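You operate a simulated robot arm through the tools that you are given. There is no shell and no other tool.

You run a simulated robot arm. Do the job below in one go: nothing can be reset, and whatever is moved stays where it is left.

TASK
Free the carousel's brake and dry the wet stub at heat 2.
Fine: turn it to HEAT, switch on and wait till the panel says DRY.

It is judged by the outcome, as a careful person would: the job done as asked, and still so three seconds after it is handed in. It fails if anything else is knocked over, pushed out of place, dropped, spilled or broken.

THE ROBOT
A 6-joint arm with a two-finger parallel gripper, fixed in place. Base frame: the origin is at the foot of the arm, x ahead of it, y to its left, z up; the work surface is at about z = 0.76. Readings come in m, rad, newtons and seconds.
With the tool pointing down near the work surface it reaches from about 0.3 to 0.74 m from the base axis. Its first joint turns from -1.152 to 1.152 rad. Payload 2.45 kg.
Tool frame: the origin (TCP) lies between the finger pads and is the grasp point; the fingertips stand 0.024 m ahead of it; z points along the fingers, y is the line along which they close. Largest opening 0.068 m; finger width 0.017, thickness 0.01; the body of the gripper, 0.04 by 0.07 m, starts 0.041 m behind the TCP.
Orientation is that of the tool frame in the base frame, as a unit quaternion [x, y, z, w]. With the fingers straight down and closing along the base's y, the tool's x points along the base's -x, its y along +y and its z along -z.

THE INTERFACE
- The arm moves only by the tool arm_command. Its argument "deltas" is a list of rows, each a list of 7 numbers: the shift along the tool's x, y, z in units of 30 mm (1.0 is 30 mm), then the turn, a rotation vector about the tool's x, y, z in units of 8 degrees (1.0 is 8 degrees), then the opening in per cent of the stroke, from 0 (shut) to 100 (fully open). In form: [[tx, ty, tz, rx, ry, rz, hand], ...]. A call has 1 to 20 rows; each row shifts and turns the commanded pose from where the row before left it, along the tool's axes as they then stand. A call with a number of a shift or a turn outside -1 to 1 is refused whole. Rows are played at 5 a second. More than 0.05 m and 0.15 rad between two rows, or a gripper value outside its range, and nothing of the call is played. Where a pose cannot be reached the arm comes as near as it can. A force on the tool above 40 N (or 10 N above the force at the start of the call, whichever is more), or a blocked arm, ends the call early, and 0.2 s more pass. Each finger travels about 0.108 m/s and halts on what it meets, pressing with about 29 N; the grip force reading is that of the motor and also rises with nothing between the fingers. The clock runs only during rows and for 0.2 s after the last one: add rows that do not move to give the fingers time. The reply holds the time, the measured pose of the TCP, the force on the tool along the base axes, the opening and the grip force, in the units named above and with some noise, with the torque about the TCP (base axes, N m) and any sound that the robot's microphone picked up, and new pictures: "pictures" is both (left out), scene, wrist or none.
- Cameras (640 x 400 px; columns grow to the right, rows downward): "scene" is fixed at [0.1542, 0.4157, 1.4404]; the picture's right is [-0.80, -0.60, 0.00], its down [-0.46, 0.63, -0.63] and it looks along [0.37, -0.50, -0.78] (base axes); focal length 339 px, centre (320, 200). "wrist" rides on the gripper at [0.084, 0.011, -0.075] in the tool frame; the picture's right is [-0.13, 0.99, 0.00], its down [-0.60, -0.08, -0.79] and it looks along [-0.79, -0.10, 0.61] (tool axes); focal length 251 px, centre (320, 200). There is no depth. A picture from a camera that has moved, and an enlarged one, comes with that camera's place and axes in the base frame and with its lens.
- close_up(camera, box): a new picture of the part [left, top, right, bottom] of that camera's present view, enlarged. It takes no simulated time.
- job_done(): hands the job in; it is judged then, once.

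Places have to be worked out from the pictures, the camera data and where the tool is seen. Open the gripper and draw the arm clear of the work before you hand the job in, unless the task says otherwise.

The tools are called after "Request:" as name(argument=value, ...) on one line, values as JSON. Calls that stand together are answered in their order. arm_command: Moves the arm, as the interface text tells. Its arguments: {"type":"object","properties":{"deltas":{"type":"array","items":{"type":"array","items":{"type":"number"}}},"pictures":{"type":"string","enum":["both","scene","wrist","none"]}},"required":["deltas"]} The other tools are called the same way: close_up (camera, box) takes an enlarged picture of a part of a camera's view; job_done () hands the job in.

At the start:

```text
clock: 0.0
tool_pos: [0.4115, 0.1417, 1.0861]
tcp_rot: [0.0, 1.0, 0.0, 0.0]
wrist_force: [-0.2, -0.6, 1.3]
torque: [0.01, 0.04, -0.03]
opening: 0.0676
grip_force: 0.0
```

scene: 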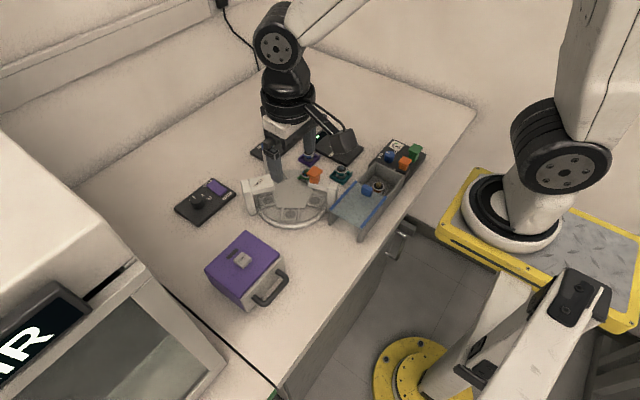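
wrist: 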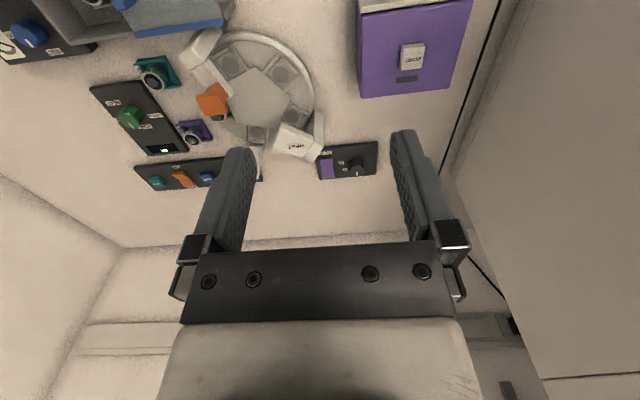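

I begin by looking closely at the devices on the table before moving anything.

Request:
close_up(camera="scene", box=[160, 110, 440, 285])

Request:
close_up(camera="wrist", box=[80, 0, 400, 200])

Request:
close_up(camera="scene", box=[230, 110, 350, 185])

Request:
close_up(camera="scene", box=[320, 120, 440, 195])

```text
2.29 times, centred on (300, 198) of scene
camera zoom: at [0.1542, 0.4157, 1.4404], right [-0.8, -0.6, 0.0], down [-0.46, 0.63, -0.63], along [0.37, -0.5, -0.78], focal length 776 px, centre (366, 206)
```

zoom: 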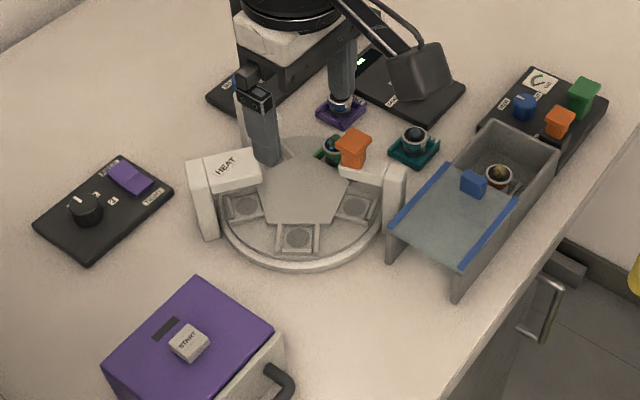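

```text
2.00 times, centred on (240, 100) of wrist
camera zoom: at [0.3279, 0.1527, 1.159], right [0.13, 0.99, 0.0], down [0.6, -0.08, 0.79], along [0.79, -0.1, -0.61], focal length 503 px, centre (480, 400)
```

zoom: 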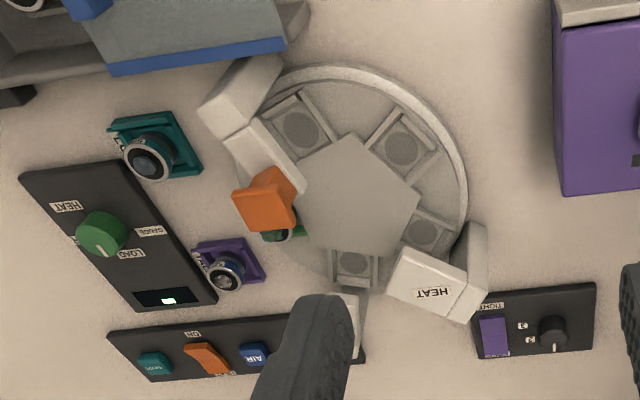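

```text
5.33 times, centred on (290, 148) of scene
camera zoom: at [0.1542, 0.4157, 1.4404], right [-0.8, -0.6, 0.0], down [-0.46, 0.63, -0.63], along [0.37, -0.5, -0.78], focal length 1810 px, centre (480, 480)
```

zoom: 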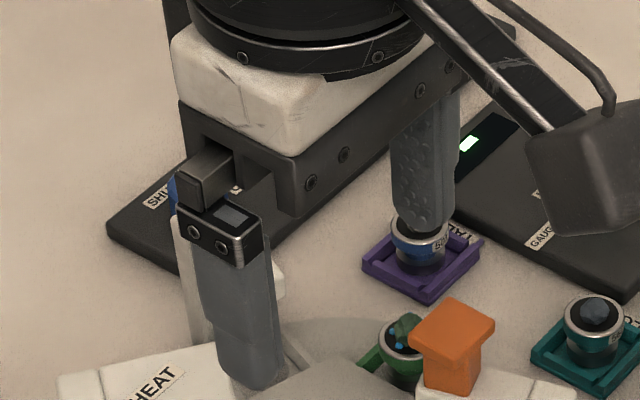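

```text
5.33 times, centred on (380, 158) of scene
camera zoom: at [0.1542, 0.4157, 1.4404], right [-0.8, -0.6, 0.0], down [-0.46, 0.63, -0.63], along [0.37, -0.5, -0.78], focal length 1810 px, centre (0, 427)
```

zoom: 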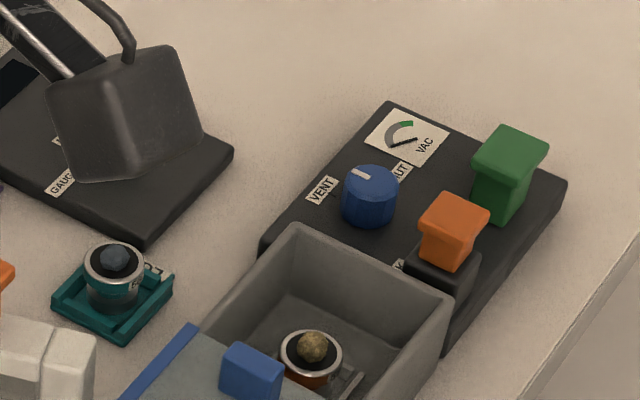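

The close-ups are true re-renders, so I zoom in further on each panel to read the labels.

Request:
close_up(camera="wrist", box=[310, 130, 390, 180])

Request:
close_up(camera="wrist", box=[80, 75, 208, 155])

Request:
close_up(camera="wrist", box=[130, 145, 258, 225])

Request:
close_up(camera="wrist", box=[170, 20, 330, 120])

Request:
close_up(camera="scene", box=[165, 170, 245, 220])

Request:
close_up(camera="scene", box=[235, 155, 355, 230])

```text
8.00 times, centred on (350, 155) of wrist
camera zoom: at [0.3279, 0.1527, 1.159], right [0.13, 0.99, 0.0], down [0.6, -0.08, 0.79], along [0.79, -0.1, -0.61], focal length 2012 px, centre (80, 560)
```

zoom: 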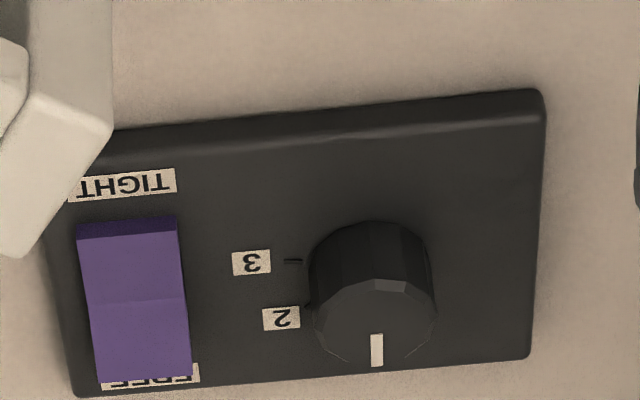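

```text
5.00 times, centred on (144, 115) of wrist
camera zoom: at [0.3279, 0.1527, 1.159], right [0.13, 0.99, 0.0], down [0.6, -0.08, 0.79], along [0.79, -0.1, -0.61], focal length 1257 px, centre (1200, 625)
```

zoom: 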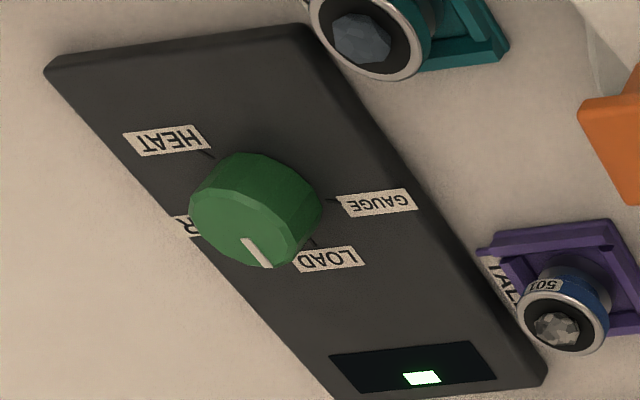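

```text
5.00 times, centred on (194, 185) of wrist
camera zoom: at [0.3279, 0.1527, 1.159], right [0.13, 0.99, 0.0], down [0.6, -0.08, 0.79], along [0.79, -0.1, -0.61], focal length 1257 px, centre (950, 275)
```

zoom: 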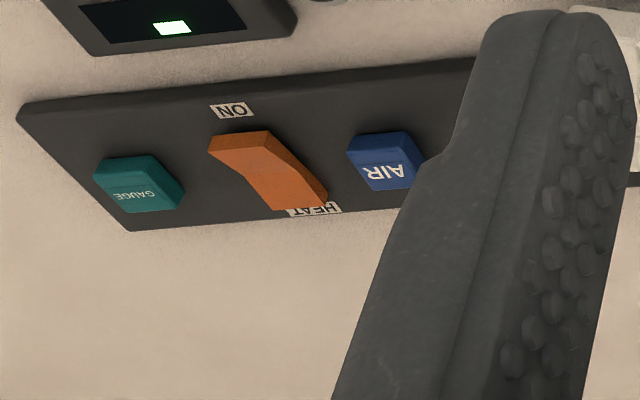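

```text
4.00 times, centred on (250, 70) of wrist
camera zoom: at [0.3279, 0.1527, 1.159], right [0.13, 0.99, 0.0], down [0.6, -0.08, 0.79], along [0.79, -0.1, -0.61], focal length 1006 px, centre (600, 720)
```

zoom: 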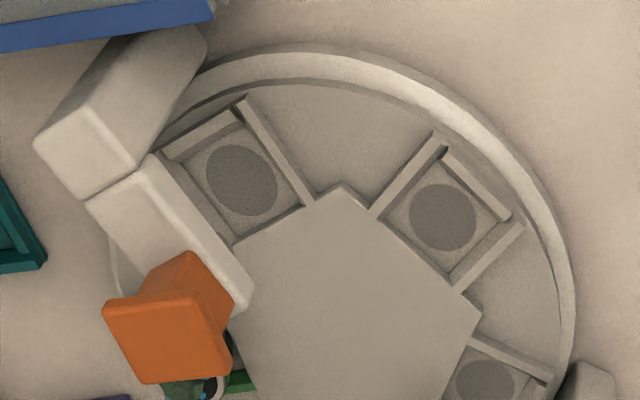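

```text
8.00 times, centred on (205, 195) of scene
camera zoom: at [0.1542, 0.4157, 1.4404], right [-0.8, -0.6, 0.0], down [-0.46, 0.63, -0.63], along [0.37, -0.5, -0.78], focal length 2716 px, centre (1240, 240)
```

zoom: 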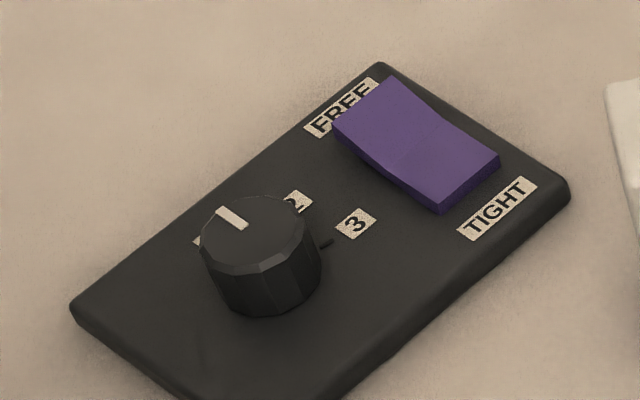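

```text
5.33 times, centred on (295, 192) of scene
camera zoom: at [0.1542, 0.4157, 1.4404], right [-0.8, -0.6, 0.0], down [-0.46, 0.63, -0.63], along [0.37, -0.5, -0.78], focal length 1810 px, centre (453, 240)
```

zoom: 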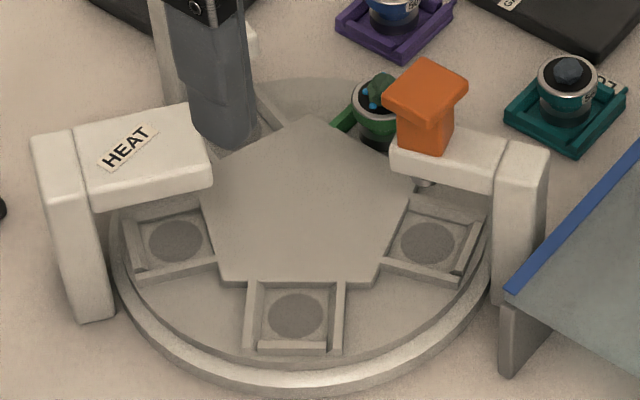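

The purple rocker (FREE/TIGHT) and heat knob are on a panel near (0.69, 0.17). The green selector (HEAT/GAUGE/LOAD/…) is near (0.53, -0.19), and a strip with the orange HEAT ON rocker is near (0.69, -0.18). I shift sideways at the same height to see the carousel and the strip panel without the finger in the way.

Request:
arm_command(deltas=[[0, -1, 0, 0, 0, 0, 100], [0, -1, 0, 0, 0, 0, 100], [0, -1, 0, 0, 0, 0, 100], [0, -1, 0, 0, 0, 0, 100], [0, -1, 0, 0, 0, 0, 100], [0, -1, 0, 0, 0, 0, 100], [0, -1, 0, 0, 0, 0, 100]])

```text
clock: 1.6
tool_pos: [0.4119, -0.0688, 1.087]
tcp_rot: [0.0, 1.0, -0.001, -0.001]
wrist_force: [-0.2, 0.3, 0.2]
torque: [-0.05, 0.06, -0.01]
opening: 0.0679
grip_force: 0.1
camera wrist: at [0.3277, -0.0586, 1.1613], right [0.13, 0.99, 0.0], down [0.6, -0.08, 0.79], along [0.79, -0.1, -0.61], focal length 251 px, centre (320, 200)
```

scene: 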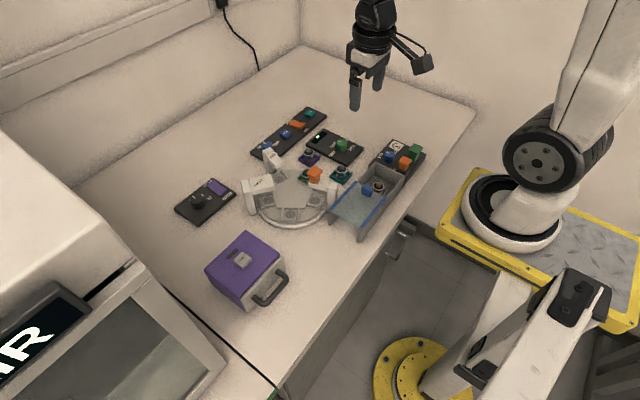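
wrist: 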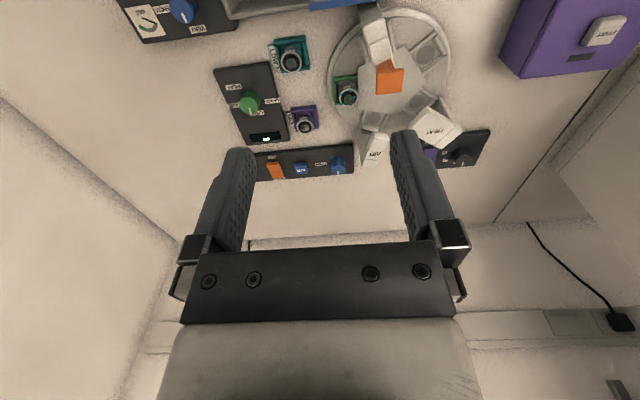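

Now everything is clear in the scene view, so I zoom on the carousel and panels.

Request:
close_up(camera="wrist", box=[200, 50, 328, 130])

Request:
close_up(camera="wrist", box=[320, 20, 480, 120])

Request:
close_up(camera="scene", box=[240, 95, 368, 175])

Request:
close_up(camera="scene", box=[235, 150, 355, 225])

Request:
close_up(camera="scene", box=[305, 120, 369, 160])

Request:
close_up(camera="wrist", box=[230, 130, 390, 230])

```text
5.00 times, centred on (264, 90) of wrist
camera zoom: at [0.3277, -0.0586, 1.1613], right [0.13, 0.99, 0.0], down [0.6, -0.08, 0.79], along [0.79, -0.1, -0.61], focal length 1257 px, centre (600, 750)
```

zoom: 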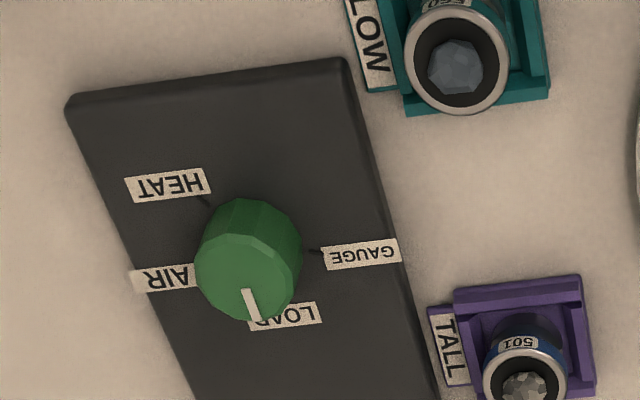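

```text
4.00 times, centred on (400, 70) of wrist
camera zoom: at [0.3277, -0.0586, 1.1613], right [0.13, 0.99, 0.0], down [0.6, -0.08, 0.79], along [0.79, -0.1, -0.61], focal length 1006 px, centre (0, 720)
```

zoom: 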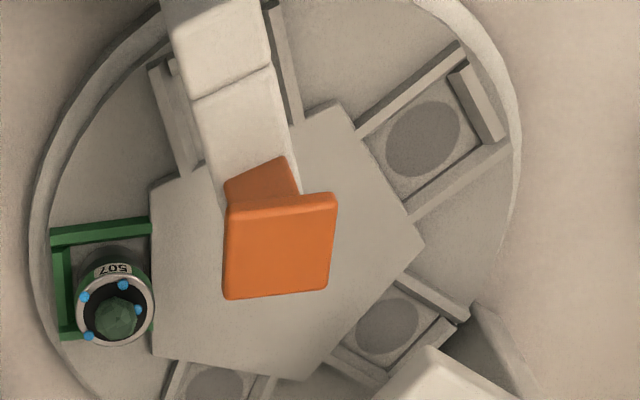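

```text
5.00 times, centred on (304, 135) of scene
camera zoom: at [0.1542, 0.4157, 1.4404], right [-0.8, -0.6, 0.0], down [-0.46, 0.63, -0.63], along [0.37, -0.5, -0.78], focal length 1697 px, centre (400, 525)
```

zoom: 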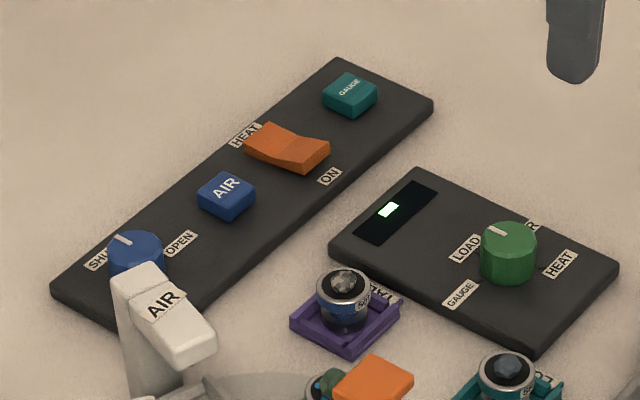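

```text
5.33 times, centred on (295, 188) of scene
camera zoom: at [0.1542, 0.4157, 1.4404], right [-0.8, -0.6, 0.0], down [-0.46, 0.63, -0.63], along [0.37, -0.5, -0.78], focal length 1810 px, centre (453, 267)
```

zoom: 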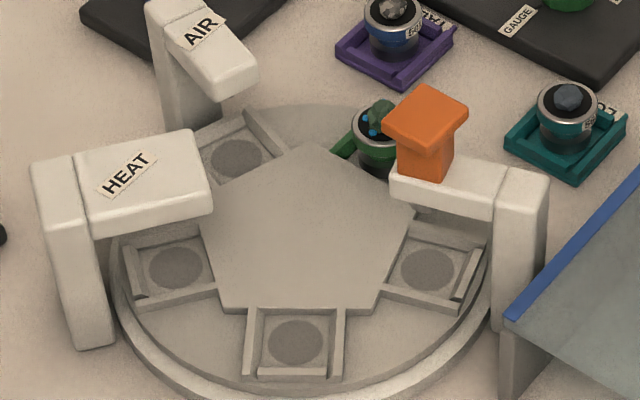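

```text
10.00 times, centred on (337, 140) of scene
camera zoom: at [0.1542, 0.4157, 1.4404], right [-0.8, -0.6, 0.0], down [-0.46, 0.63, -0.63], along [0.37, -0.5, -0.78], focal length 3394 px, centre (150, 800)
```

zoom: 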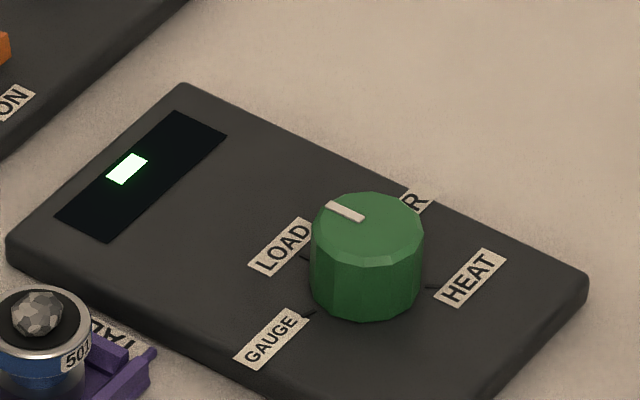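

```text
4.00 times, centred on (310, 180) of wrist
camera zoom: at [0.3277, -0.0586, 1.1613], right [0.13, 0.99, 0.0], down [0.6, -0.08, 0.79], along [0.79, -0.1, -0.61], focal length 1006 px, centre (360, 280)
```

zoom: 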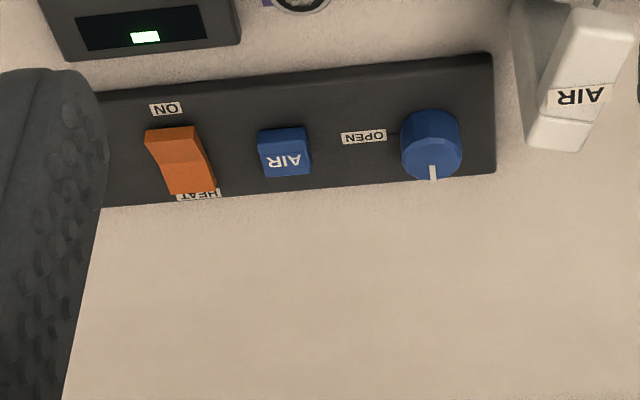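

The wet stub (507, with blue drops) sits in the carousel's green slot at LOAD, and the green selector points to LOAD. I look even closer at the rockers, the knob scales and the orange T-handle to be certain of their states.

Request:
close_up(camera="scene", box=[284, 112, 316, 132])

Request:
close_up(camera="scene", box=[204, 174, 236, 194])

Request:
close_up(camera="scene", box=[299, 160, 347, 190])

Request:
close_up(camera="wrist", box=[260, 155, 300, 180])

Request:
close_up(camera="wrist", box=[245, 128, 285, 153])

Request:
close_up(camera="scene", box=[200, 225, 296, 285])

```text
16.00 times, centred on (300, 122) of scene
camera zoom: at [0.1542, 0.4157, 1.4404], right [-0.8, -0.6, 0.0], down [-0.46, 0.63, -0.63], along [0.37, -0.5, -0.78], focal length 5431 px, centre (640, 1448)
```

zoom: 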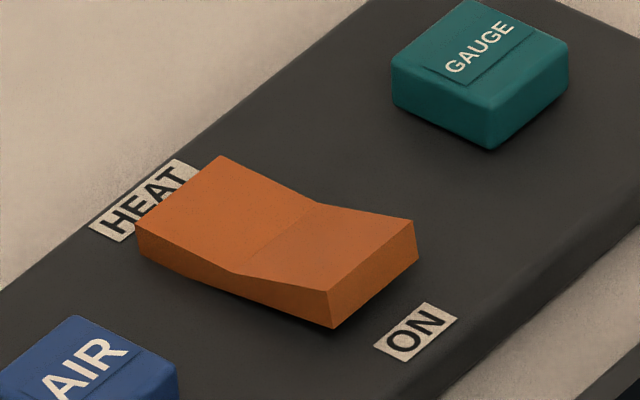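

```text
16.00 times, centred on (220, 184) of scene
camera zoom: at [0.1542, 0.4157, 1.4404], right [-0.8, -0.6, 0.0], down [-0.46, 0.63, -0.63], along [0.37, -0.5, -0.78], focal length 5431 px, centre (1920, 456)
```

zoom: 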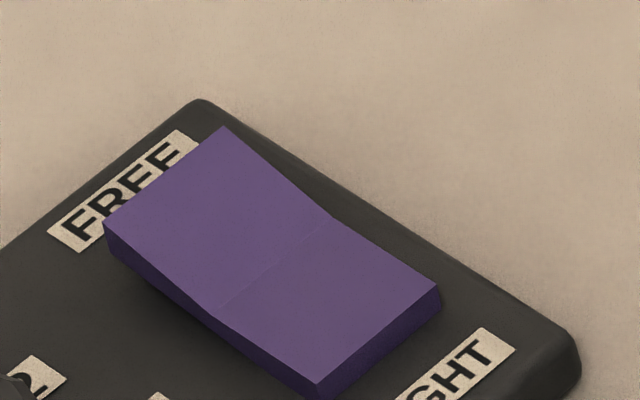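

```text
13.33 times, centred on (323, 175) of scene
camera zoom: at [0.1542, 0.4157, 1.4404], right [-0.8, -0.6, 0.0], down [-0.46, 0.63, -0.63], along [0.37, -0.5, -0.78], focal length 4526 px, centre (280, 533)
```

zoom: 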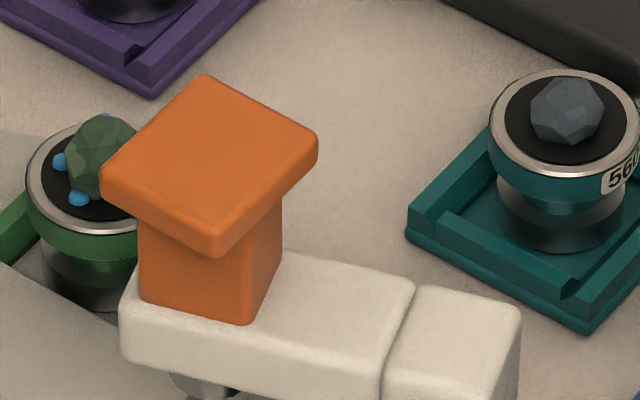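

```text
16.00 times, centred on (280, 168) of wrist
camera zoom: at [0.3277, -0.0586, 1.1613], right [0.13, 0.99, 0.0], down [0.6, -0.08, 0.79], along [0.79, -0.1, -0.61], focal length 4023 px, centre (960, 720)
```

zoom: 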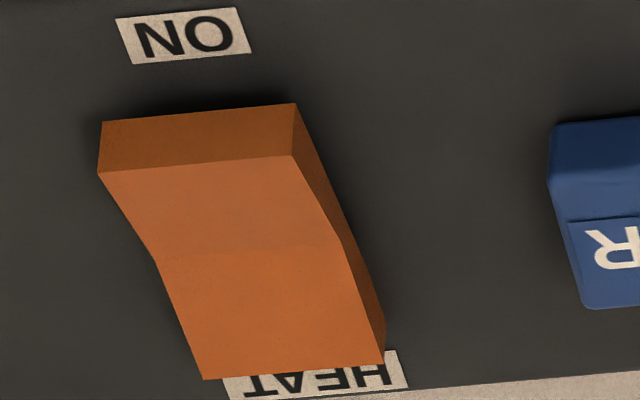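

```text
16.00 times, centred on (265, 140) of wrist
camera zoom: at [0.3277, -0.0586, 1.1613], right [0.13, 0.99, 0.0], down [0.6, -0.08, 0.79], along [0.79, -0.1, -0.61], focal length 4023 px, centre (1200, 1152)
```

zoom: 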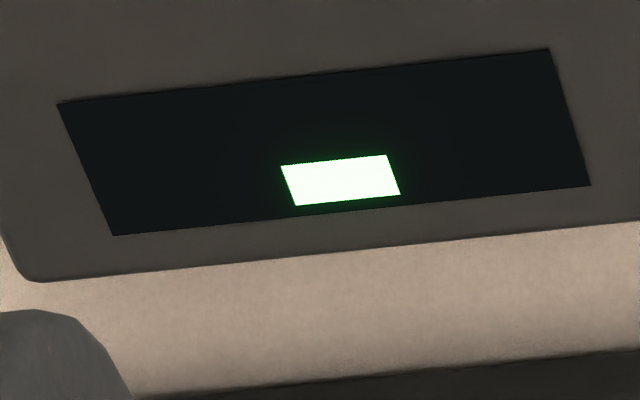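

```text
6.67 times, centred on (248, 255) of scene
camera zoom: at [0.1542, 0.4157, 1.4404], right [-0.8, -0.6, 0.0], down [-0.46, 0.63, -0.63], along [0.37, -0.5, -0.78], focal length 2263 px, centre (800, -167)
```

zoom: 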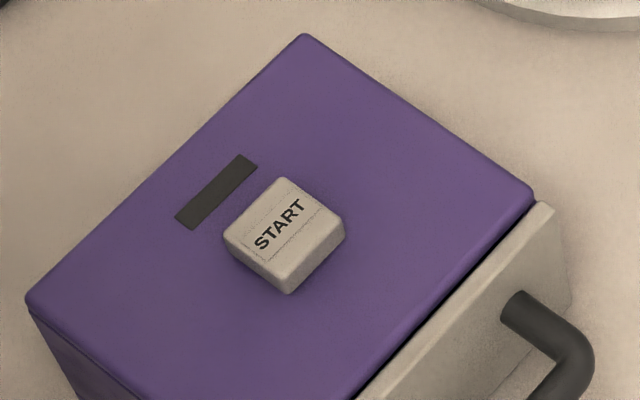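

Readings so far: the brake rocker's crease is at about (0.703, 0.118, 0.784) with the FREE (far) end raised, so it is TIGHT. The heat knob is at (0.703, 0.179) pointing at 1, and the HEAT rocker is at (0.699, -0.206) with its ON end raised, so it is off. I free the brake first, moving above its panel with the fingers closed.

Request:
arm_command(deltas=[[-0.915, 0.567, 0.264, 0, 0, 0, 0], [-0.915, 0.567, 0.264, 0, 0, 0, 0], [-0.915, 0.567, 0.264, 0, 0, 0, 0], [-0.915, 0.567, 0.264, 0, 0, 0, 0], [-0.915, 0.567, 0.264, 0, 0, 0, 0], [-0.915, 0.567, 0.264, 0, 0, 0, 0], [-0.915, 0.567, 0.264, 0, 0, 0, 0], [-0.915, 0.567, 0.264, 0, 0, 0, 0], [-0.915, 0.567, 0.264, 0, 0, 0, 0], [-0.915, 0.567, 0.264, 0, 0, 0, 0], [-0.915, 0.567, 0.264, 0, 0, 0, 0]])

```text
clock: 4.0
tool_pos: [0.7146, 0.1212, 0.9962]
tcp_rot: [0.0, 1.0, 0.0, 0.0]
wrist_force: [0.5, 0.1, 0.1]
torque: [-0.01, 0.01, 0.03]
opening: 0.0
grip_force: 23.7
camera wrist: at [0.6302, 0.1305, 1.0715], right [0.13, 0.99, 0.0], down [0.6, -0.08, 0.79], along [0.79, -0.1, -0.61], focal length 251 px, centre (320, 200)
```

scene: 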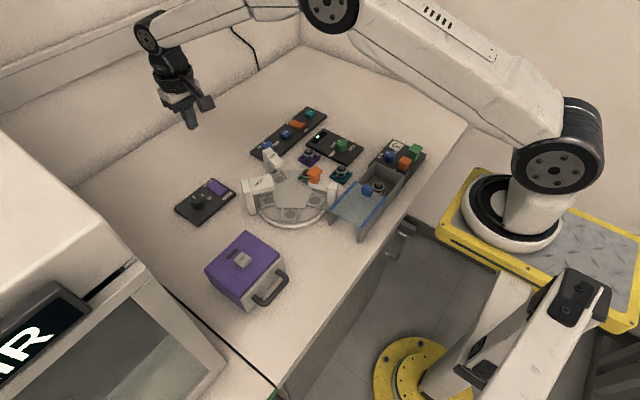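
wrist: 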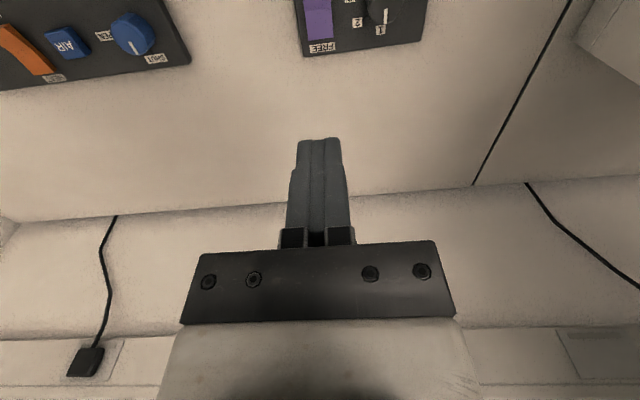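

I'm above the rocker and reach is fine. I turn the tool 90° so the camera swings to the +y side, away from the HEAT post, and it will also look across the rocker.

Request:
arm_command(deltas=[[0, 0, 0, 0, 0, 0.9375, 0], [0, 0, 0, 0, 0, 0.9375, 0], [0, 0, 0, 0, 0, 0.9375, 0], [0, 0, 0, 0, 0, 0.9375, 0], [0, 0, 0, 0, 0, 0.9375, 0], [0, 0, 0, 0, 0, 0.9375, 0], [0, 0, 0, 0, 0, 0.9375, 0], [0, 0, 0, 0, 0, 0.9375, 0], [0, 0, 0, 0, 0, 0.9375, 0], [0, 0, 0, 0, 0, 0.9375, 0], [0, 0, 0, 0, 0, 0.9375, 0], [0, 0, 0, 0, 0, 0.9375, 0], [0, 0, 0, 0, 0, 0, 0]])

```text
clock: 6.8
tool_pos: [0.7133, 0.1184, 0.9979]
tcp_rot: [0.708, 0.706, 0.001, 0.0]
wrist_force: [0.3, 0.4, -0.4]
torque: [0.03, 0.02, -0.02]
opening: 0.0
grip_force: 23.9
camera wrist: at [0.7253, 0.2029, 1.072], right [0.99, -0.13, 0.0], down [-0.08, -0.6, 0.79], along [-0.1, -0.79, -0.61], focal length 251 px, centre (320, 200)
```

scene: 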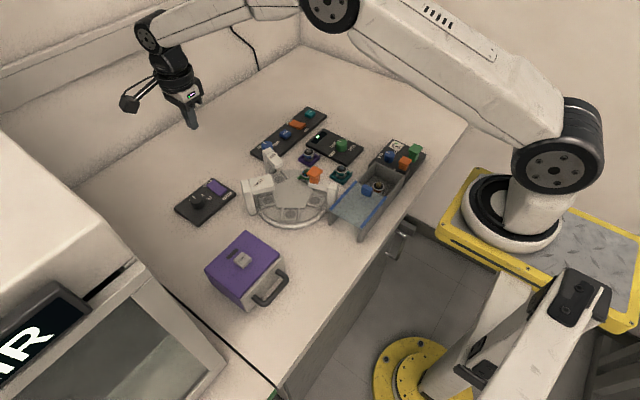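
wrist: 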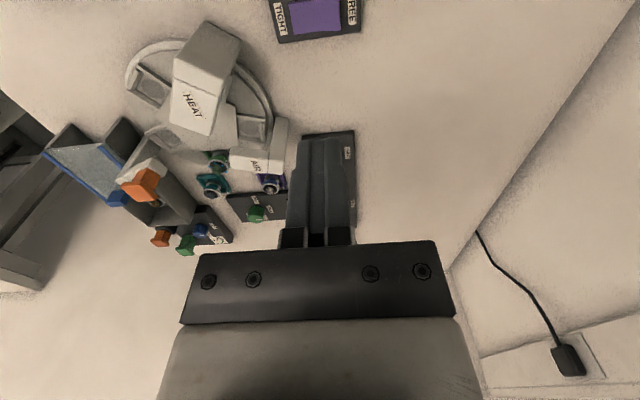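

The turn went cleanly. I zoom on the rocker from this side to refine its location and check its tilt.

Request:
close_up(camera="wrist", box=[266, 0, 366, 62])

Request:
close_up(camera="scene", box=[150, 80, 246, 140])

```text
6.40 times, centred on (316, 31) of wrist
camera zoom: at [0.7253, 0.2029, 1.072], right [0.99, -0.13, 0.0], down [-0.08, -0.6, 0.79], along [-0.1, -0.79, -0.61], focal length 1609 px, centre (346, 1282)
```

zoom: 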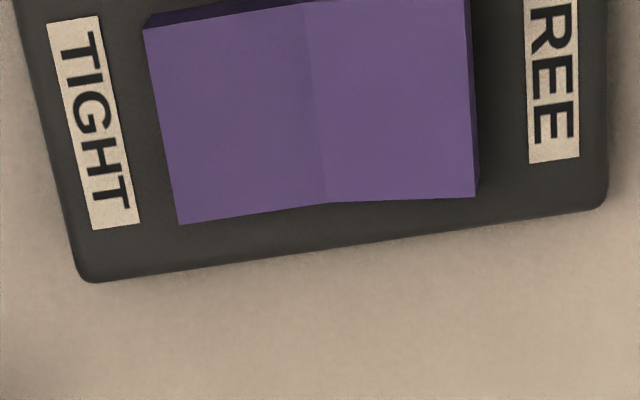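

```text
6.67 times, centred on (198, 110) of scene
camera zoom: at [0.1542, 0.4157, 1.4404], right [-0.8, -0.6, 0.0], down [-0.46, 0.63, -0.63], along [0.37, -0.5, -0.78], focal length 2263 px, centre (1133, 800)
```

zoom: 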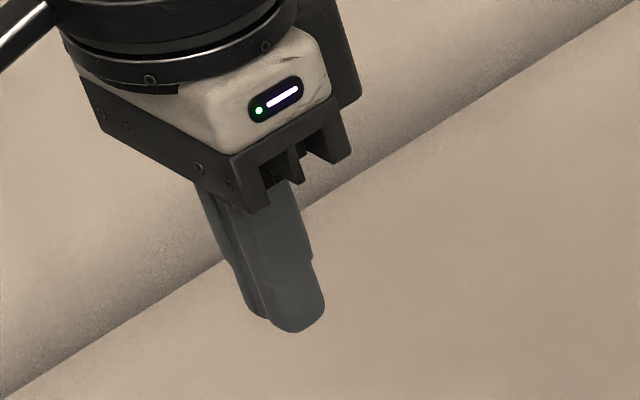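

From three views the rocker's crease is at x≈0.709, y≈0.117, and its raised FREE edge is at x≈0.731. I descend with the tips over the FREE half (x≈0.722), stopping just above it.

Request:
arm_command(deltas=[[0, 0.3, 0.85, 0, 0, 0, 0], [0, 0, 0.85, 0, 0, 0, 0], [0, 0, 0.85, 0, 0, 0, 0], [0, 0, 0.85, 0, 0, 0, 0], [0, 0, 0.85, 0, 0, 0, 0], [0, 0, 0.85, 0, 0, 0, 0], [0, 0, 0.7, 0, 0, 0, 0], [0, 0, 0, 0, 0, 0, 0]])

Request:
close_up(camera="wrist", box=[240, 60, 400, 160])

Request:
close_up(camera="scene", box=[180, 155, 260, 205])

```text
clock: 8.6
tool_pos: [0.7233, 0.1179, 0.8232]
tcp_rot: [0.707, 0.707, 0.0, 0.0]
wrist_force: [-1.0, -0.3, 0.5]
torque: [0.03, 0.03, 0.03]
opening: 0.0001
grip_force: 23.6
camera wrist: at [0.7341, 0.2022, 0.8972], right [0.99, -0.13, 0.0], down [-0.08, -0.6, 0.79], along [-0.1, -0.79, -0.61], focal length 251 px, centre (320, 200)
```

scene: 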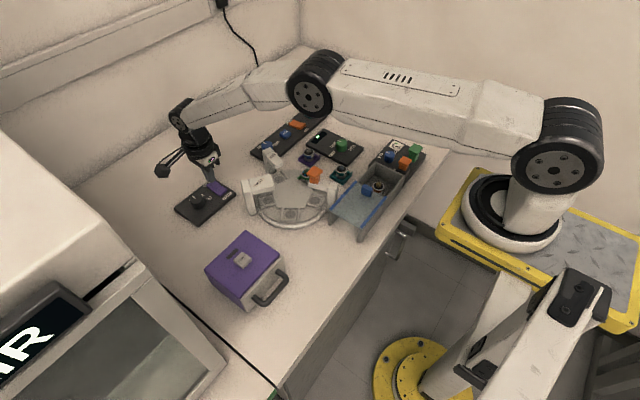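
wrist: 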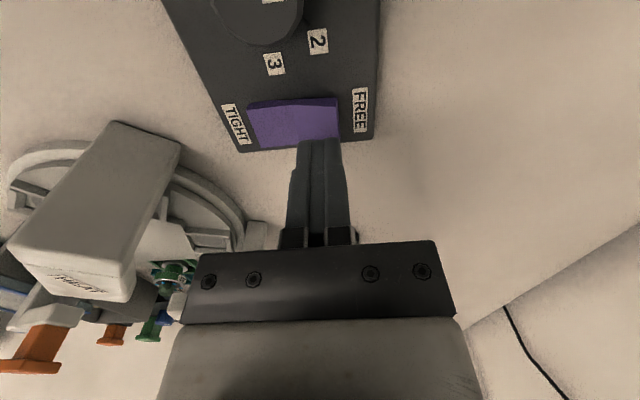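

```text
4.00 times, centred on (320, 110) of wrist
camera zoom: at [0.7341, 0.2022, 0.8972], right [0.99, -0.13, 0.0], down [-0.08, -0.6, 0.79], along [-0.1, -0.79, -0.61], focal length 1006 px, centre (320, 560)
```

zoom: 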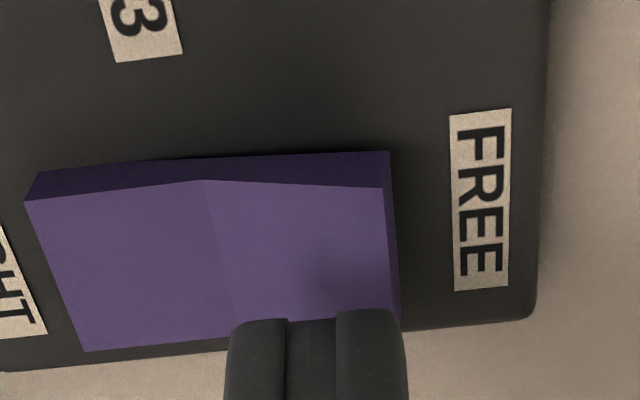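

```text
8.00 times, centred on (220, 180) of scene
camera zoom: at [0.1542, 0.4157, 1.4404], right [-0.8, -0.6, 0.0], down [-0.46, 0.63, -0.63], along [0.37, -0.5, -0.78], focal length 2716 px, centre (1120, 360)
```

zoom: 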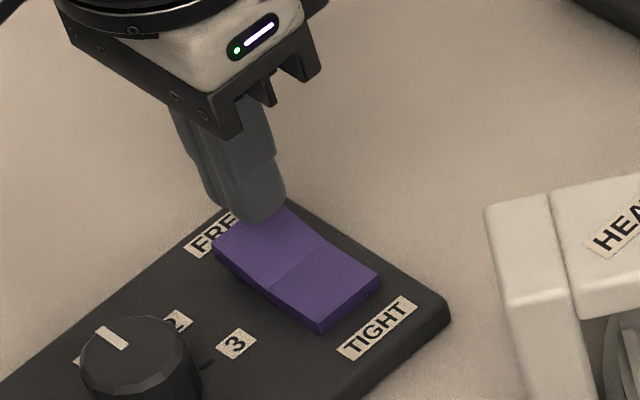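

The tips hover over the FREE half at (0.723, 0.118), tip height ≈0.799. I press down in small steps, with the force limit as a guard.

Request:
arm_command(deltas=[[0, 0, 0.2, 0, 0, 0, 0], [0, 0, 0.15, 0, 0, 0, 0], [0, 0, 0.1, 0, 0, 0, 0], [0, 0, 0.1, 0, 0, 0, 0], [0, 0, 0.07, 0, 0, 0, 0], [0, 0, 0.07, 0, 0, 0, 0]])

Request:
close_up(camera="scene", box=[180, 155, 260, 205])

Request:
close_up(camera="wrist", box=[240, 60, 400, 160])

```text
clock: 10.0
tool_pos: [0.7228, 0.1182, 0.8036]
tcp_rot: [0.707, 0.707, 0.0, 0.0]
wrist_force: [-1.1, -0.5, 2.4]
torque: [-0.03, -0.01, 0.02]
opening: 0.0
grip_force: 24.2
camera wrist: at [0.7342, 0.2032, 0.8773], right [0.99, -0.13, 0.0], down [-0.08, -0.6, 0.79], along [-0.1, -0.79, -0.61], focal length 251 px, centre (320, 200)
```

scene: 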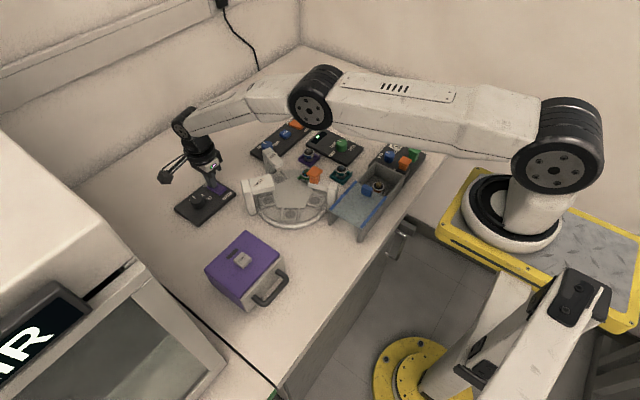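
wrist: 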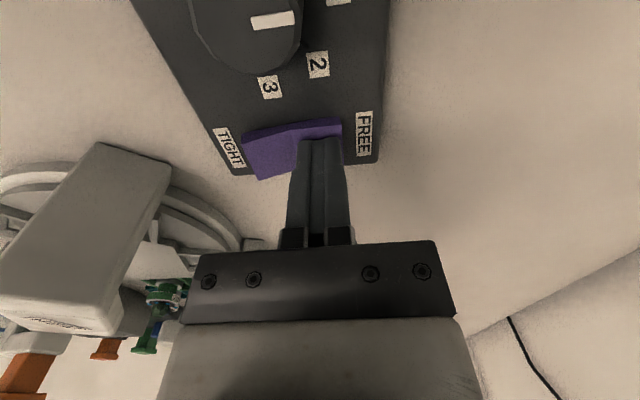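

```text
8.00 times, centred on (220, 180) of scene
camera zoom: at [0.1541, 0.4157, 1.4404], right [-0.8, -0.6, 0.0], down [-0.46, 0.63, -0.63], along [0.37, -0.5, -0.78], focal length 2716 px, centre (1120, 360)
```

zoom: 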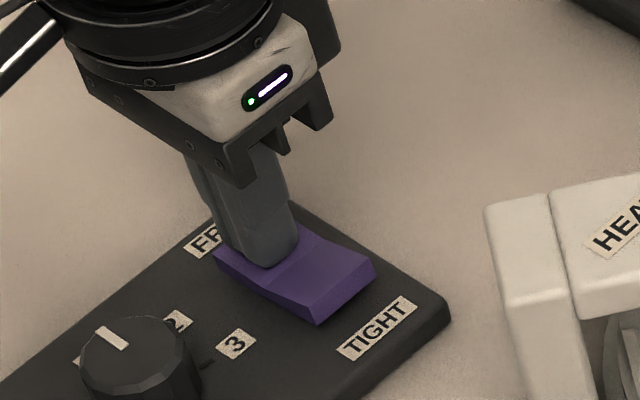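

```text
4.00 times, centred on (320, 110) of wrist
camera zoom: at [0.7342, 0.2032, 0.8773], right [0.99, -0.13, 0.0], down [-0.08, -0.6, 0.79], along [-0.1, -0.79, -0.61], focal length 1006 px, centre (320, 560)
```

zoom: 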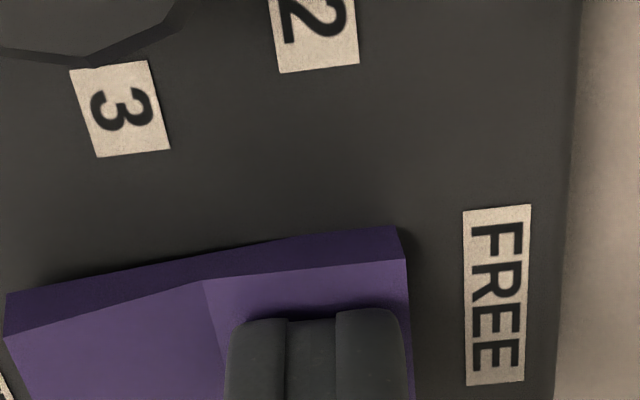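

The rocker flipped: the TIGHT end is now up and the FREE end is down. I lift off and verify that it stays there.

Request:
arm_command(deltas=[[0, 0, -0.5, 0, 0, 0, 0], [0, 0, -1, 0, 0, 0, 0], [0, 0, -1, 0, 0, 0, 0], [0, 0, -1, 0, 0, 0, 0]])

Request:
close_up(camera="scene", box=[180, 165, 244, 205])

Request:
close_up(camera="wrist", box=[220, 0, 380, 100])

Request:
close_up(camera="scene", box=[304, 120, 336, 140])

```text
clock: 11.0
tool_pos: [0.7224, 0.1203, 0.9089]
tcp_rot: [0.707, 0.707, 0.0, 0.0]
wrist_force: [-0.6, 0.2, 0.2]
torque: [0.0, 0.01, 0.02]
opening: 0.0
grip_force: 23.7
camera wrist: at [0.7343, 0.2044, 0.9826], right [0.99, -0.13, 0.0], down [-0.08, -0.6, 0.79], along [-0.1, -0.79, -0.61], focal length 251 px, centre (320, 200)
```

scene: 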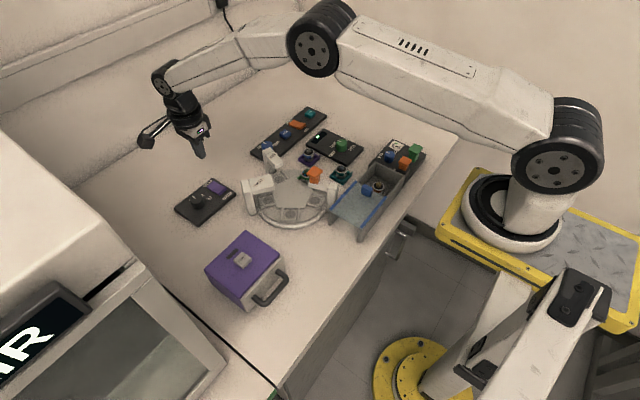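
wrist: 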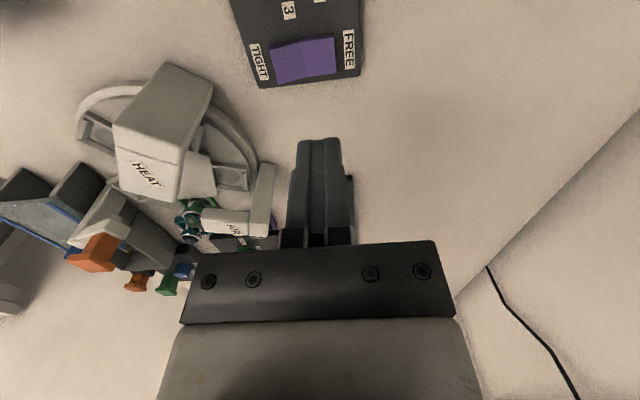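

```text
10.00 times, centred on (212, 185) of scene
camera zoom: at [0.1542, 0.4157, 1.4404], right [-0.8, -0.6, 0.0], down [-0.46, 0.63, -0.63], along [0.37, -0.5, -0.78], focal length 3394 px, centre (1400, 350)
```

zoom: 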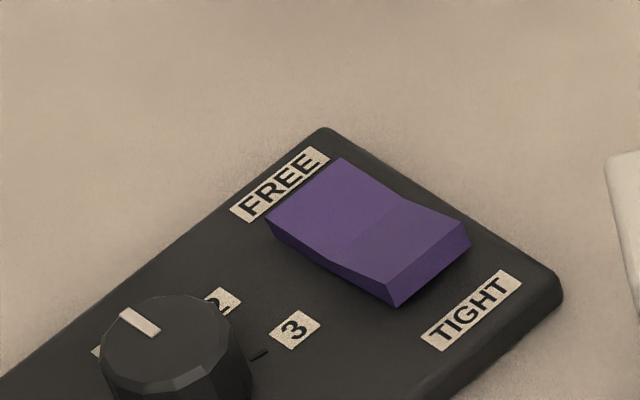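

```text
4.00 times, centred on (300, 50) of wrist
camera zoom: at [0.7343, 0.2044, 0.9826], right [0.99, -0.13, 0.0], down [-0.08, -0.6, 0.79], along [-0.1, -0.79, -0.61], focal length 1006 px, centre (400, 800)
```

zoom: 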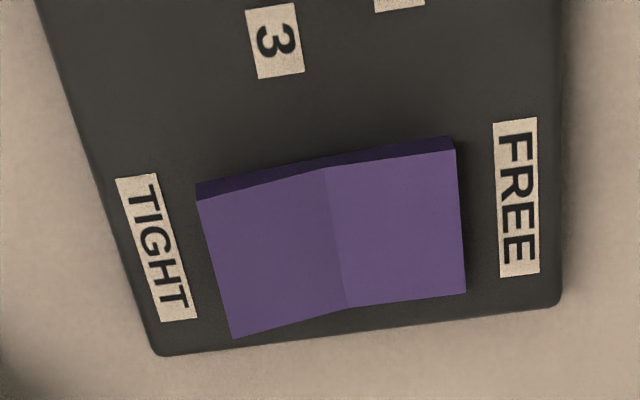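

```text
16.00 times, centred on (320, 130) of scene
camera zoom: at [0.1542, 0.4157, 1.4404], right [-0.8, -0.6, 0.0], down [-0.46, 0.63, -0.63], along [0.37, -0.5, -0.78], focal length 5431 px, centre (320, 1320)
```

zoom: 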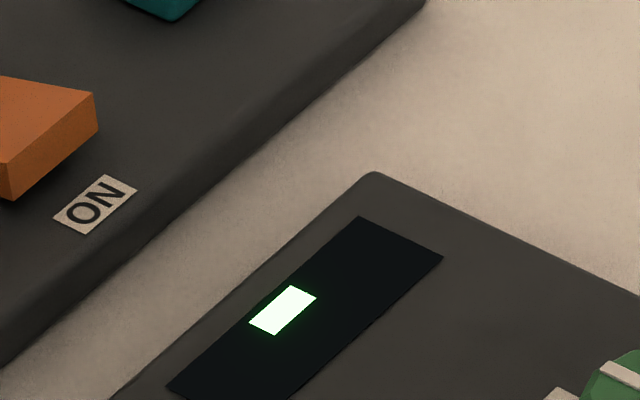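

The brake is at FREE and holds. Next is the heat level, so I move back a little and turn the tool to its original yaw to get a good look at the black knob's scale.

Request:
arm_command(deltas=[[0, 0, -0.7, 0, 0, 0, 30], [0.5, -1, -0.4, 0, 0, 0, 70], [0.5, -1, -0.3, 0, 0, 0, 70], [0.5, -1, -0.3, 0, 0, 0, 70], [0.5, -1, 0, 0, 0, 0, 70], [0, 0, 0, 0, 0, -0.9375, 70], [0, 0, 0, 0, 0, -0.9375, 70], [0, 0, 0, 0, 0, -0.9375, 70], [0, 0, 0, 0, 0, -0.9375, 70], [0, 0, 0, 0, 0, -0.9375, 70], [0, 0, 0, 0, 0, -0.9375, 70], [0, 0, 0, 0, 0, -0.9375, 70], [0, 0, 0, 0, 0, -0.9375, 70], [0, 0, 0, 0, 0, -0.9375, 70], [0, 0, 0, 0, 0, -0.9375, 70], [0, 0, 0, 0, 0, -0.9375, 70], [0, 0, 0, 0, 0, -0.9375, 70], [0, 0, 0, 0, 0, 0, 70]])

```text
clock: 14.8
tool_pos: [0.6036, 0.1788, 0.9592]
tcp_rot: [-0.001, 1.0, 0.001, 0.001]
wrist_force: [1.2, -0.1, -0.7]
torque: [0.0, 0.01, 0.01]
opening: 0.0477
grip_force: 0.0
camera wrist: at [0.5196, 0.1893, 1.0334], right [0.13, 0.99, 0.0], down [0.6, -0.08, 0.79], along [0.79, -0.1, -0.61], focal length 251 px, centre (320, 200)
```

scene: 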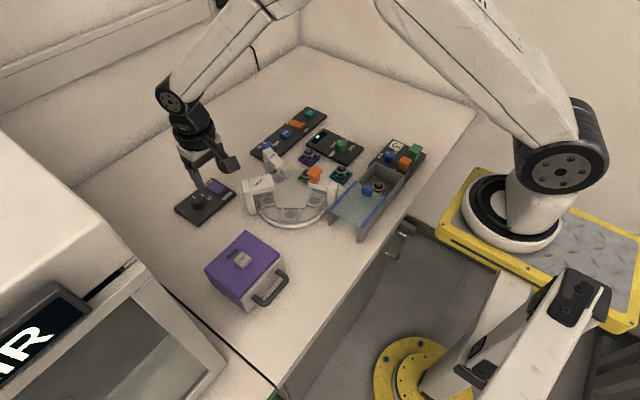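
wrist: 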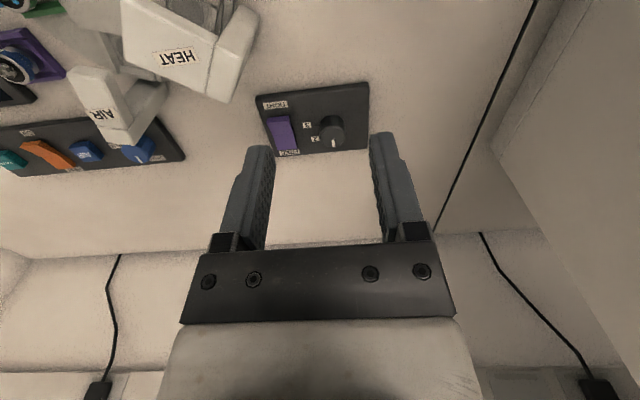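

The black knob is visible between the fingers. I zoom in to locate it and its scale.

Request:
close_up(camera="wrist", box=[295, 100, 375, 150])

Request:
close_up(camera="scene", box=[176, 180, 224, 210])

```text
8.00 times, centred on (335, 125) of wrist
camera zoom: at [0.5196, 0.1893, 1.0334], right [0.13, 0.99, 0.0], down [0.6, -0.08, 0.79], along [0.79, -0.1, -0.61], focal length 2012 px, centre (200, 800)
```

zoom: 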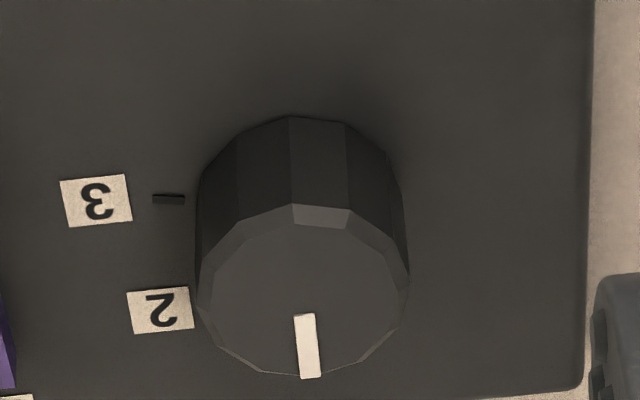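

```text
13.33 times, centred on (200, 195) of scene
camera zoom: at [0.1542, 0.4157, 1.4404], right [-0.8, -0.6, 0.0], down [-0.46, 0.63, -0.63], along [0.37, -0.5, -0.78], focal length 4526 px, centre (1920, 267)
```

zoom: 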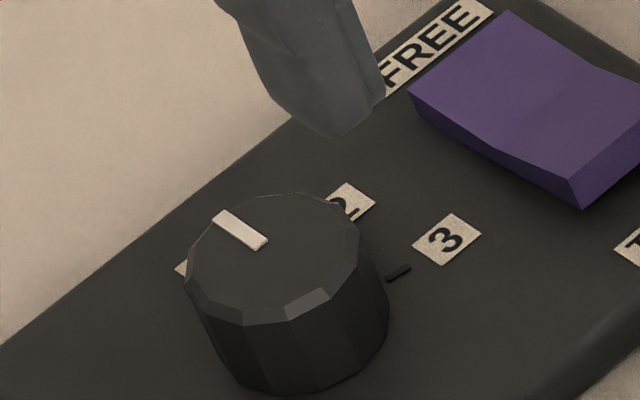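

The knob's axis is at about (0.7035, 0.180), top z≈0.80, diameter ≈30 mm. The pointer is at 1, and mark 2 is about 45–46° clockwise seen from above. I move over it and come down partway with the fingers open 48 mm.

Request:
arm_command(deltas=[[-0.8325, 0.04, 0, 0, 0, 0, 70], [-0.8325, 0, 0.2, 0, 0, 0, 70], [-0.8325, 0, 0.4, 0, 0, 0, 70], [-0.8325, 0, 0.5, 0, 0, 0, 70], [0, 0, 0.85, 0, 0, 0, 70], [0, 0, 0.85, 0, 0, 0, 70], [0, 0, 0.7, 0, 0, 0, 70], [0, 0, 0, 0, 0, 0, 70]])

Request:
close_up(camera="wrist", box=[220, 60, 420, 185])

Request:
close_up(camera="scene", box=[160, 150, 256, 210])

```text
clock: 16.6
tool_pos: [0.703, 0.1801, 0.8542]
tcp_rot: [0.001, 1.0, 0.0, 0.0]
wrist_force: [-0.9, 0.5, 0.3]
torque: [-0.03, -0.01, -0.02]
opening: 0.0473
grip_force: 0.0
camera wrist: at [0.6187, 0.1914, 0.9285], right [0.13, 0.99, 0.0], down [0.6, -0.08, 0.79], along [0.79, -0.1, -0.61], focal length 251 px, centre (320, 200)
```

scene: 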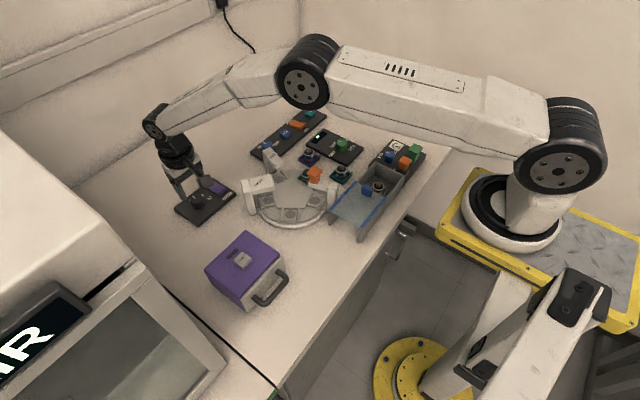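
wrist: 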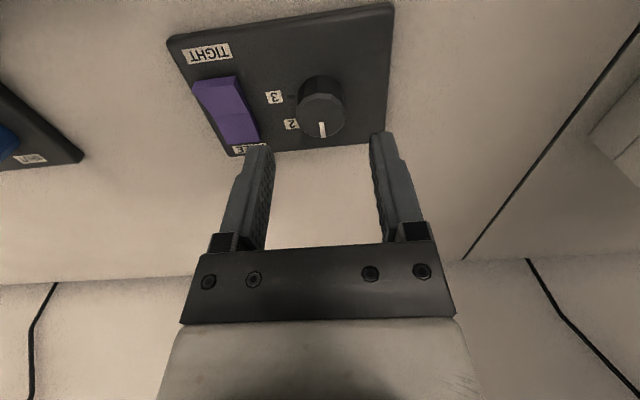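

```text
3.20 times, centred on (320, 122) of wrist
camera zoom: at [0.6187, 0.1914, 0.9285], right [0.13, 0.99, 0.0], down [0.6, -0.08, 0.79], along [0.79, -0.1, -0.61], focal length 805 px, centre (320, 448)
```

zoom: 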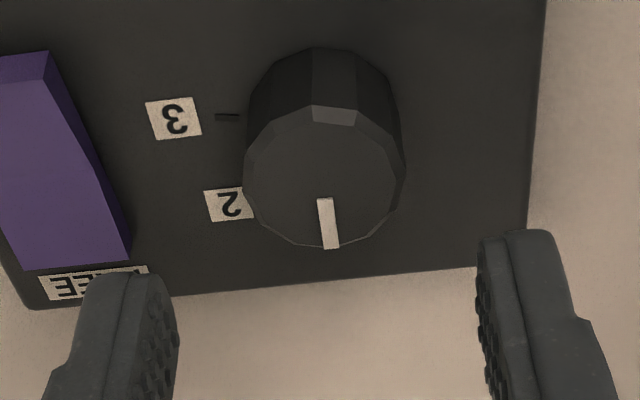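

```text
6.67 times, centred on (208, 180) of scene
camera zoom: at [0.1542, 0.4157, 1.4404], right [-0.8, -0.6, 0.0], down [-0.46, 0.63, -0.63], along [0.37, -0.5, -0.78], focal length 2263 px, centre (1067, 333)
```

zoom: 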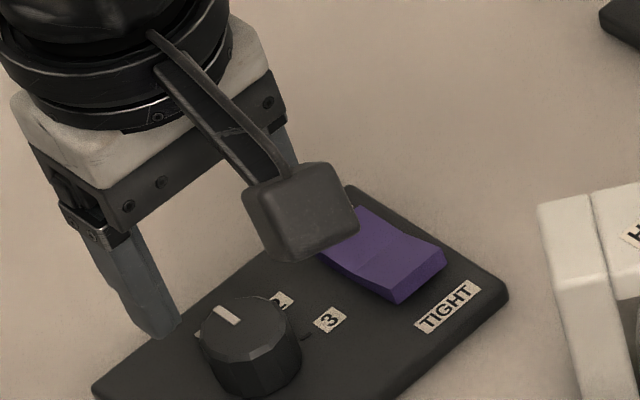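

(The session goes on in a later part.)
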